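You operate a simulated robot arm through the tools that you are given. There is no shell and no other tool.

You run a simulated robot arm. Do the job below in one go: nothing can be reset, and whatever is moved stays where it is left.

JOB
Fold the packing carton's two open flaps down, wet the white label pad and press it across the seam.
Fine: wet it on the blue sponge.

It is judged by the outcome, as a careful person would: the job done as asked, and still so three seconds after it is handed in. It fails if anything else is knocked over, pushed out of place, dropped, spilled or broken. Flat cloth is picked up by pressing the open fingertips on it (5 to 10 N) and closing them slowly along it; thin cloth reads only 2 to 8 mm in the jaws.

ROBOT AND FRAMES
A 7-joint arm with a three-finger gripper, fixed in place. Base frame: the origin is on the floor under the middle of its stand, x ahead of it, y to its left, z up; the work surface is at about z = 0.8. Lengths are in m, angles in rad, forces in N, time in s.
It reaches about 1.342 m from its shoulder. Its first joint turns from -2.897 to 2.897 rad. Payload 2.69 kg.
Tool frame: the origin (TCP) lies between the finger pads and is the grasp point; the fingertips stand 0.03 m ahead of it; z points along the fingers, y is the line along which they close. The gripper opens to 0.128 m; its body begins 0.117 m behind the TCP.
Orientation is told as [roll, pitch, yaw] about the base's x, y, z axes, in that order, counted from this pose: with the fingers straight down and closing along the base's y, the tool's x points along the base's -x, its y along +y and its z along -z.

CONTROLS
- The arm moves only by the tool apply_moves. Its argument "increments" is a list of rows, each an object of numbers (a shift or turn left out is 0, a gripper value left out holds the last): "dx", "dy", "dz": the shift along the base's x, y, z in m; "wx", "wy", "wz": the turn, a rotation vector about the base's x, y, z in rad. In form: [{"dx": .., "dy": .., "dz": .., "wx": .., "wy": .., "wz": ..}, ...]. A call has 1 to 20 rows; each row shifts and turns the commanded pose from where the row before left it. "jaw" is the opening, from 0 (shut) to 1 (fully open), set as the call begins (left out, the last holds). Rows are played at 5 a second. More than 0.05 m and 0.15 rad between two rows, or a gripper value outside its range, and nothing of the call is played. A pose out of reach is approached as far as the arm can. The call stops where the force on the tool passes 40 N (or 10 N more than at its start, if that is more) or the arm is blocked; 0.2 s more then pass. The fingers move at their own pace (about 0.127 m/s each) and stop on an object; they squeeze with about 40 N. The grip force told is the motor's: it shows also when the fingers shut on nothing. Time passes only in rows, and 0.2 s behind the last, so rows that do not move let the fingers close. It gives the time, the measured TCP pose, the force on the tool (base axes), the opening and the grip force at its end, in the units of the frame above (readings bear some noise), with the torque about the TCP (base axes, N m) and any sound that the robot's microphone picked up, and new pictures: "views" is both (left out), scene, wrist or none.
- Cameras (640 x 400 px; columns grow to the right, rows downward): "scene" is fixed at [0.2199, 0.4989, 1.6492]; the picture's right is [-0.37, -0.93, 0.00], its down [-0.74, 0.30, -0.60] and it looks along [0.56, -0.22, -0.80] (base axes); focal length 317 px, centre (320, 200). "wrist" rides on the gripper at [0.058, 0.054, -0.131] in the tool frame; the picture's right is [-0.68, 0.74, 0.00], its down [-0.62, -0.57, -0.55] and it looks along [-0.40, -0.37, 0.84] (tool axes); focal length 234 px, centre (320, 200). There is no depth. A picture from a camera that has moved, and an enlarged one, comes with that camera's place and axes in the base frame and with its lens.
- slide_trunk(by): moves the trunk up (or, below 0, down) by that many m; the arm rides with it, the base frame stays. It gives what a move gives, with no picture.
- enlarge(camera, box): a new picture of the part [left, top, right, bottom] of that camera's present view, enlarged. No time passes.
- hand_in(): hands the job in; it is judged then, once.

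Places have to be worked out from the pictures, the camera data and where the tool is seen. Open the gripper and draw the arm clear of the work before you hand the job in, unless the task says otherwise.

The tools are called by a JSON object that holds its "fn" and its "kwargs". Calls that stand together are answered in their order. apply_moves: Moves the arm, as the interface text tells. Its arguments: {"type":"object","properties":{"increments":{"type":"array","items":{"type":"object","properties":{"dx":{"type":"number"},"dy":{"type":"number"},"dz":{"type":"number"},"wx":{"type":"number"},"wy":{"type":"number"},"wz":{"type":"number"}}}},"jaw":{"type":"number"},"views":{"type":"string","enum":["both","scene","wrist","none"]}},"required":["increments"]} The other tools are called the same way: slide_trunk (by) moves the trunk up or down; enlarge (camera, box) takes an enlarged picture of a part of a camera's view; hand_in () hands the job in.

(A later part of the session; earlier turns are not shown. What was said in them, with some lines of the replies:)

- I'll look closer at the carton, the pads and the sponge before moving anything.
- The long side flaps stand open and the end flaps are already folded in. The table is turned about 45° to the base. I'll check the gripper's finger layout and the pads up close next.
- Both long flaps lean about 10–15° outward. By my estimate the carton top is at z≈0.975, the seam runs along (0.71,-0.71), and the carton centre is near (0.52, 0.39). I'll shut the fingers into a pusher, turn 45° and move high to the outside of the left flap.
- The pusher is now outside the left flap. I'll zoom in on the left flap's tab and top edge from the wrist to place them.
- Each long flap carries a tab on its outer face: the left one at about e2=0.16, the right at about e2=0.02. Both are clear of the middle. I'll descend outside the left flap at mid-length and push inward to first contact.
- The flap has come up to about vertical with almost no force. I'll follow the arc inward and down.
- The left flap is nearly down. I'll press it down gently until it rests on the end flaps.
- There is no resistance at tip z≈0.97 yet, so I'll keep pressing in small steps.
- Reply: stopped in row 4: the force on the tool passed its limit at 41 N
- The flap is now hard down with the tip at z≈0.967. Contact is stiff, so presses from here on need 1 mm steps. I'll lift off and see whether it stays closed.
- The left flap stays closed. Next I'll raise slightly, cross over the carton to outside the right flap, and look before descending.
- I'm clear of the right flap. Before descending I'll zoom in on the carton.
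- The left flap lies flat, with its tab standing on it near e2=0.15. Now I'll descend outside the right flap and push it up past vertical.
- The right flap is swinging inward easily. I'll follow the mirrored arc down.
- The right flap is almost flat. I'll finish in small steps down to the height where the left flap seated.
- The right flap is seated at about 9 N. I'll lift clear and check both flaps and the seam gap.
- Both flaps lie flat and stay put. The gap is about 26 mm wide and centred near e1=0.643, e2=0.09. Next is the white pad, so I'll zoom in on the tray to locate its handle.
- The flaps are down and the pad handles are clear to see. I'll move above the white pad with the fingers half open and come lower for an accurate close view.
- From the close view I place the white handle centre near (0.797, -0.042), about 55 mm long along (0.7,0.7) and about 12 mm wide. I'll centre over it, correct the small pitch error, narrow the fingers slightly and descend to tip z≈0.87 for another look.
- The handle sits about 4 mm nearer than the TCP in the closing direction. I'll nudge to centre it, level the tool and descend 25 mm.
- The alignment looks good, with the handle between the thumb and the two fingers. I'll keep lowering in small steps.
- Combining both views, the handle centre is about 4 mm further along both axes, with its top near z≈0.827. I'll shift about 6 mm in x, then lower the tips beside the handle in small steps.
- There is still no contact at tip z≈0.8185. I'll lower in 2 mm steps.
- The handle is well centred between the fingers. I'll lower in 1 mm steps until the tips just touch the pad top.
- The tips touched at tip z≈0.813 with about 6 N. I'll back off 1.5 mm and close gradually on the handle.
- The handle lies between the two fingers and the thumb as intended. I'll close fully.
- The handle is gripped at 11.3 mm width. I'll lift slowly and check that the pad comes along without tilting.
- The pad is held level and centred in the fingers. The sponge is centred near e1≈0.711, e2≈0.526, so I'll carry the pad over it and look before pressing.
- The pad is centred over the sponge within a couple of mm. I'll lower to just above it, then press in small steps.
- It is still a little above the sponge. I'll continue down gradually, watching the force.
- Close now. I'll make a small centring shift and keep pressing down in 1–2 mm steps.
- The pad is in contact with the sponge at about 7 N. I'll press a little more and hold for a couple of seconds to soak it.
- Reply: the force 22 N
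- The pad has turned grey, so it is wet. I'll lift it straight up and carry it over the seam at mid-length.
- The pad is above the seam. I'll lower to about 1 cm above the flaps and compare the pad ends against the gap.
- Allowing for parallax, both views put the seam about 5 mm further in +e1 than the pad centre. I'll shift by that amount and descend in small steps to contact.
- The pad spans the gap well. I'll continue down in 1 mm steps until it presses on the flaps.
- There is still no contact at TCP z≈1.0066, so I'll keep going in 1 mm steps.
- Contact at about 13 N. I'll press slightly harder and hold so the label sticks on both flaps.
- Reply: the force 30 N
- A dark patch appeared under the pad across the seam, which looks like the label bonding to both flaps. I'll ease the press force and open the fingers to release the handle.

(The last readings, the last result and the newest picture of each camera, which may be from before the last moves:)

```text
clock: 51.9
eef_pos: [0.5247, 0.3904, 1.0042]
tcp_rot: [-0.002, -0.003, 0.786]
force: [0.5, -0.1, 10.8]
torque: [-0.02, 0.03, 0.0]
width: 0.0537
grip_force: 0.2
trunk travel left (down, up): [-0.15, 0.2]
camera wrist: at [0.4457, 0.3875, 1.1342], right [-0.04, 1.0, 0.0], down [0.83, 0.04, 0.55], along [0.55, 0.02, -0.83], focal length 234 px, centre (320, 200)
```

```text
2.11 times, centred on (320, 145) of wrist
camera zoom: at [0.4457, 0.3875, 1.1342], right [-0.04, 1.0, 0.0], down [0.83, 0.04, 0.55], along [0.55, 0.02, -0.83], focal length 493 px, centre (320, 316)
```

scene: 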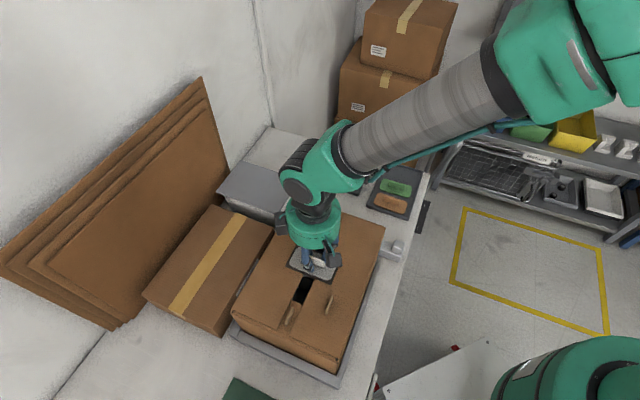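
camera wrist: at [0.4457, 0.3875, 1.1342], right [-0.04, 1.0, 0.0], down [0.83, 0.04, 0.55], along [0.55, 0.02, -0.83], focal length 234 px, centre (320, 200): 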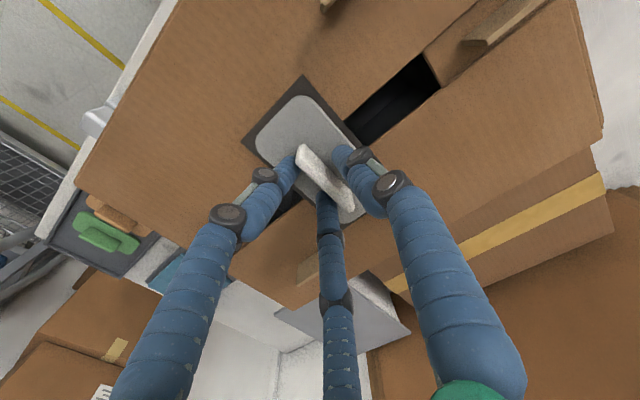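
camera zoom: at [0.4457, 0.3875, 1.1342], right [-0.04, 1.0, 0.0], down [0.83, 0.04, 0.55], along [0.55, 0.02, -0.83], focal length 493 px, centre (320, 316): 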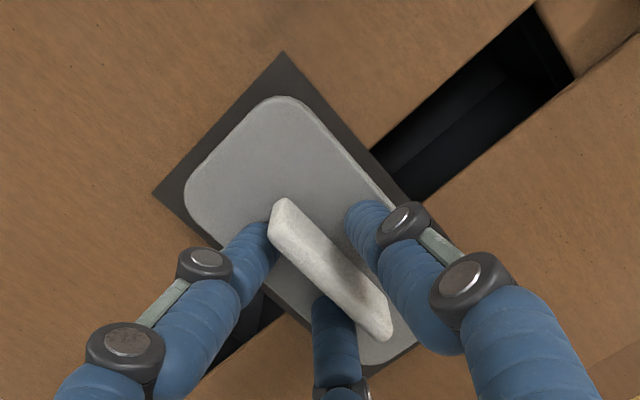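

The fingers are free of the handle. I'll lift straight up slowly and check that the pad stays.

{"fn": "apply_moves", "kwargs": {"increments": [{"dz": 0.003}, {"dz": 0.005}, {"dz": 0.01}, {"dz": 0.02}, {"dz": 0.04}, {"dz": 0.05}, {"dz": 0.05}, {}]}}

{"fn": "enlarge", "kwargs": {"camera": "wrist", "box": [160, 40, 480, 260]}}

{"fn": "enlarge", "kwargs": {"camera": "scene", "box": [230, 180, 410, 380]}}

```text
clock: 53.7
eef_pos: [0.523, 0.3868, 1.1783]
tcp_rot: [-0.002, -0.001, 0.785]
force: [0.6, -0.3, 0.3]
torque: [0.03, -0.04, -0.05]
width: 0.0576
grip_force: 0.1
trunk travel left (down, up): [-0.15, 0.2]
camera wrist: at [0.4436, 0.384, 1.3079], right [-0.04, 1.0, 0.0], down [0.83, 0.04, 0.55], along [0.55, 0.02, -0.84], focal length 234 px, centre (320, 200)
```

scene: 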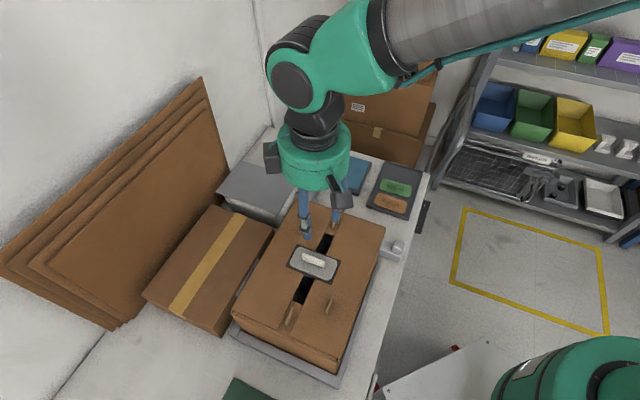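
wrist: 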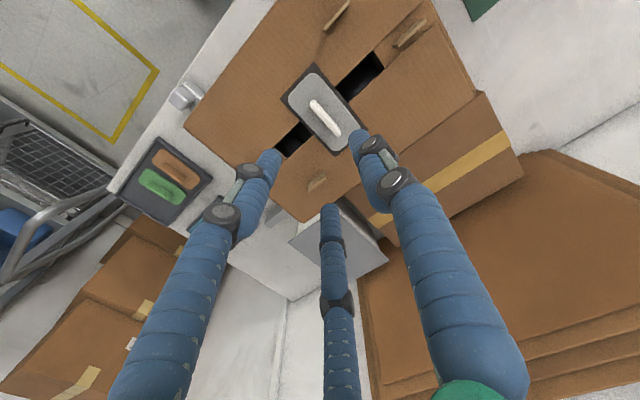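

```text
1.82 times, centred on (320, 150) of wrist
camera zoom: at [0.4436, 0.384, 1.3079], right [-0.04, 1.0, 0.0], down [0.83, 0.04, 0.55], along [0.55, 0.02, -0.84], focal length 426 px, centre (320, 291)
```

zoom: 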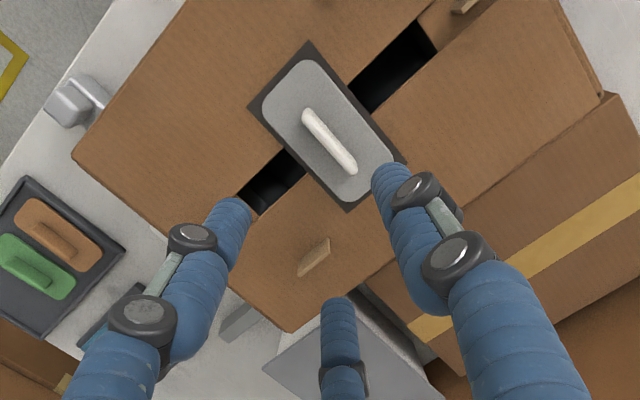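

```text
2.00 times, centred on (320, 280) of scene
camera zoom: at [0.2199, 0.4989, 1.6492], right [-0.37, -0.93, 0.0], down [-0.74, 0.3, -0.6], along [0.56, -0.22, -0.8], focal length 634 px, centre (320, 40)
```

zoom: 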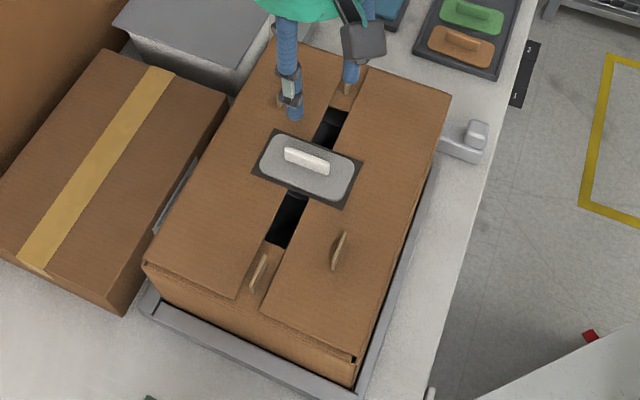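

The pad sits across the seam, straddling both flaps evenly, and both flaps are flat. I'll open fully and draw the arm back to its clear starting area, then check once more.

{"fn": "apply_moves", "kwargs": {"increments": [{"dz": 0.04}, {"dz": 0.03}, {"dx": 0.039, "dy": -0.0227}, {"dx": 0.039, "dy": -0.0227}, {"dx": 0.039, "dy": -0.0227}, {"dx": 0.039, "dy": -0.0227}, {"dx": 0.039, "dy": -0.0227}, {}, {}, {}, {}, {}, {}, {}], "jaw": 1}}

{"fn": "enlarge", "kwargs": {"camera": "scene", "box": [220, 130, 440, 390]}}

```text
clock: 56.7
eef_pos: [0.7215, 0.2784, 1.2509]
tcp_rot: [-0.001, -0.002, 0.786]
force: [0.3, 0.5, -0.2]
torque: [-0.01, 0.02, -0.01]
width: 0.128
grip_force: 0.1
trunk travel left (down, up): [-0.15, 0.2]
camera wrist: at [0.6418, 0.2753, 1.3794], right [-0.04, 1.0, 0.0], down [0.83, 0.04, 0.55], along [0.55, 0.02, -0.84], focal length 234 px, centre (320, 200)
```

scene: 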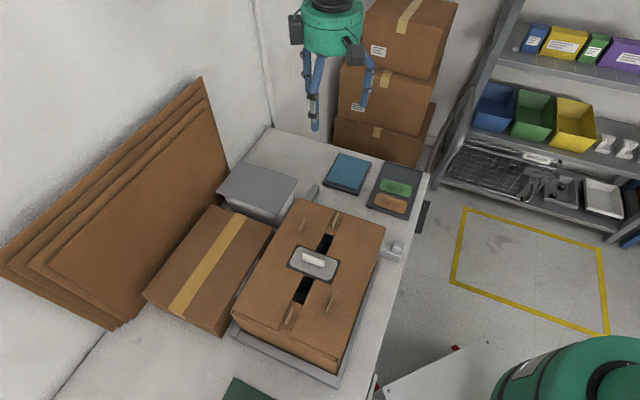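
wrist: 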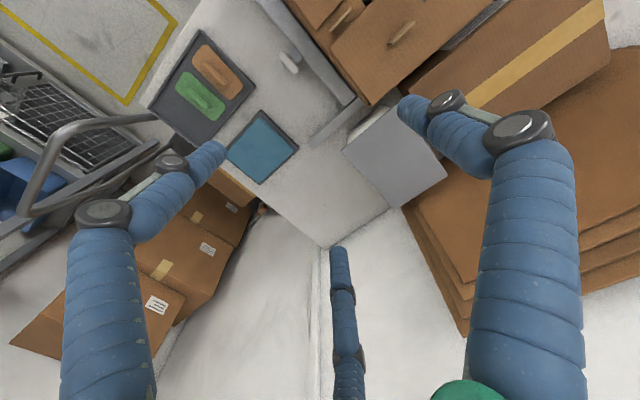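

```text
1.54 times, centred on (330, 260) of scene
camera zoom: at [0.2199, 0.4989, 1.6492], right [-0.37, -0.93, 0.0], down [-0.74, 0.3, -0.6], along [0.56, -0.22, -0.8], focal length 487 px, centre (305, 108)
```

zoom: 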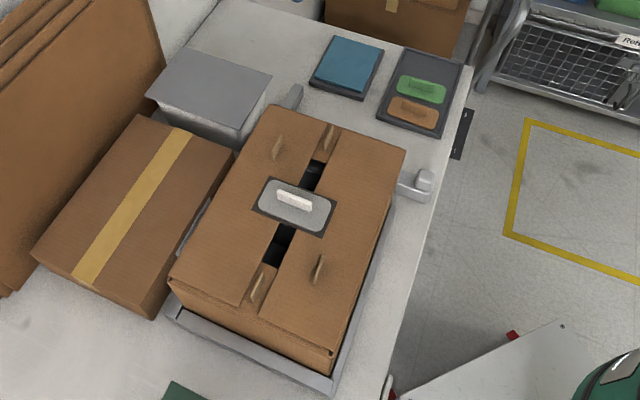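

The final picture shows both flaps closed and the wetted pad stuck across the seam. The sponge, the other pads and the boxes are where they were, and the arm is clear with the gripper open. I'm handing in.

{"fn": "hand_in", "kwargs": {}}

```text
The job is handed in.
```

The job is finished and handed in. I don't have the judge's result.

- **Flaps:** both long side flaps are folded down and stayed flat after I let go. The end flaps were already folded in. The side flaps don't quite meet, leaving a gap of about 26 mm.
- **Wetting:** I pressed the white label pad onto the blue sponge at about 22 N for a couple of seconds. It turned from white to grey.
- **Label:** I pressed the pad across the middle of the seam at up to about 30 N for about 3 seconds. It covers the gap there and overlaps both flaps about equally. A dark patch appeared around it, and it stayed put when I released the handle.
- **Surroundings:** in the last pictures, the sponge, the other two pads and the boxes look undisturbed. The gripper is open and the arm is clear.

While seating the left flap, the force briefly reached the 40 N limit and that move stopped. I could see no damage.
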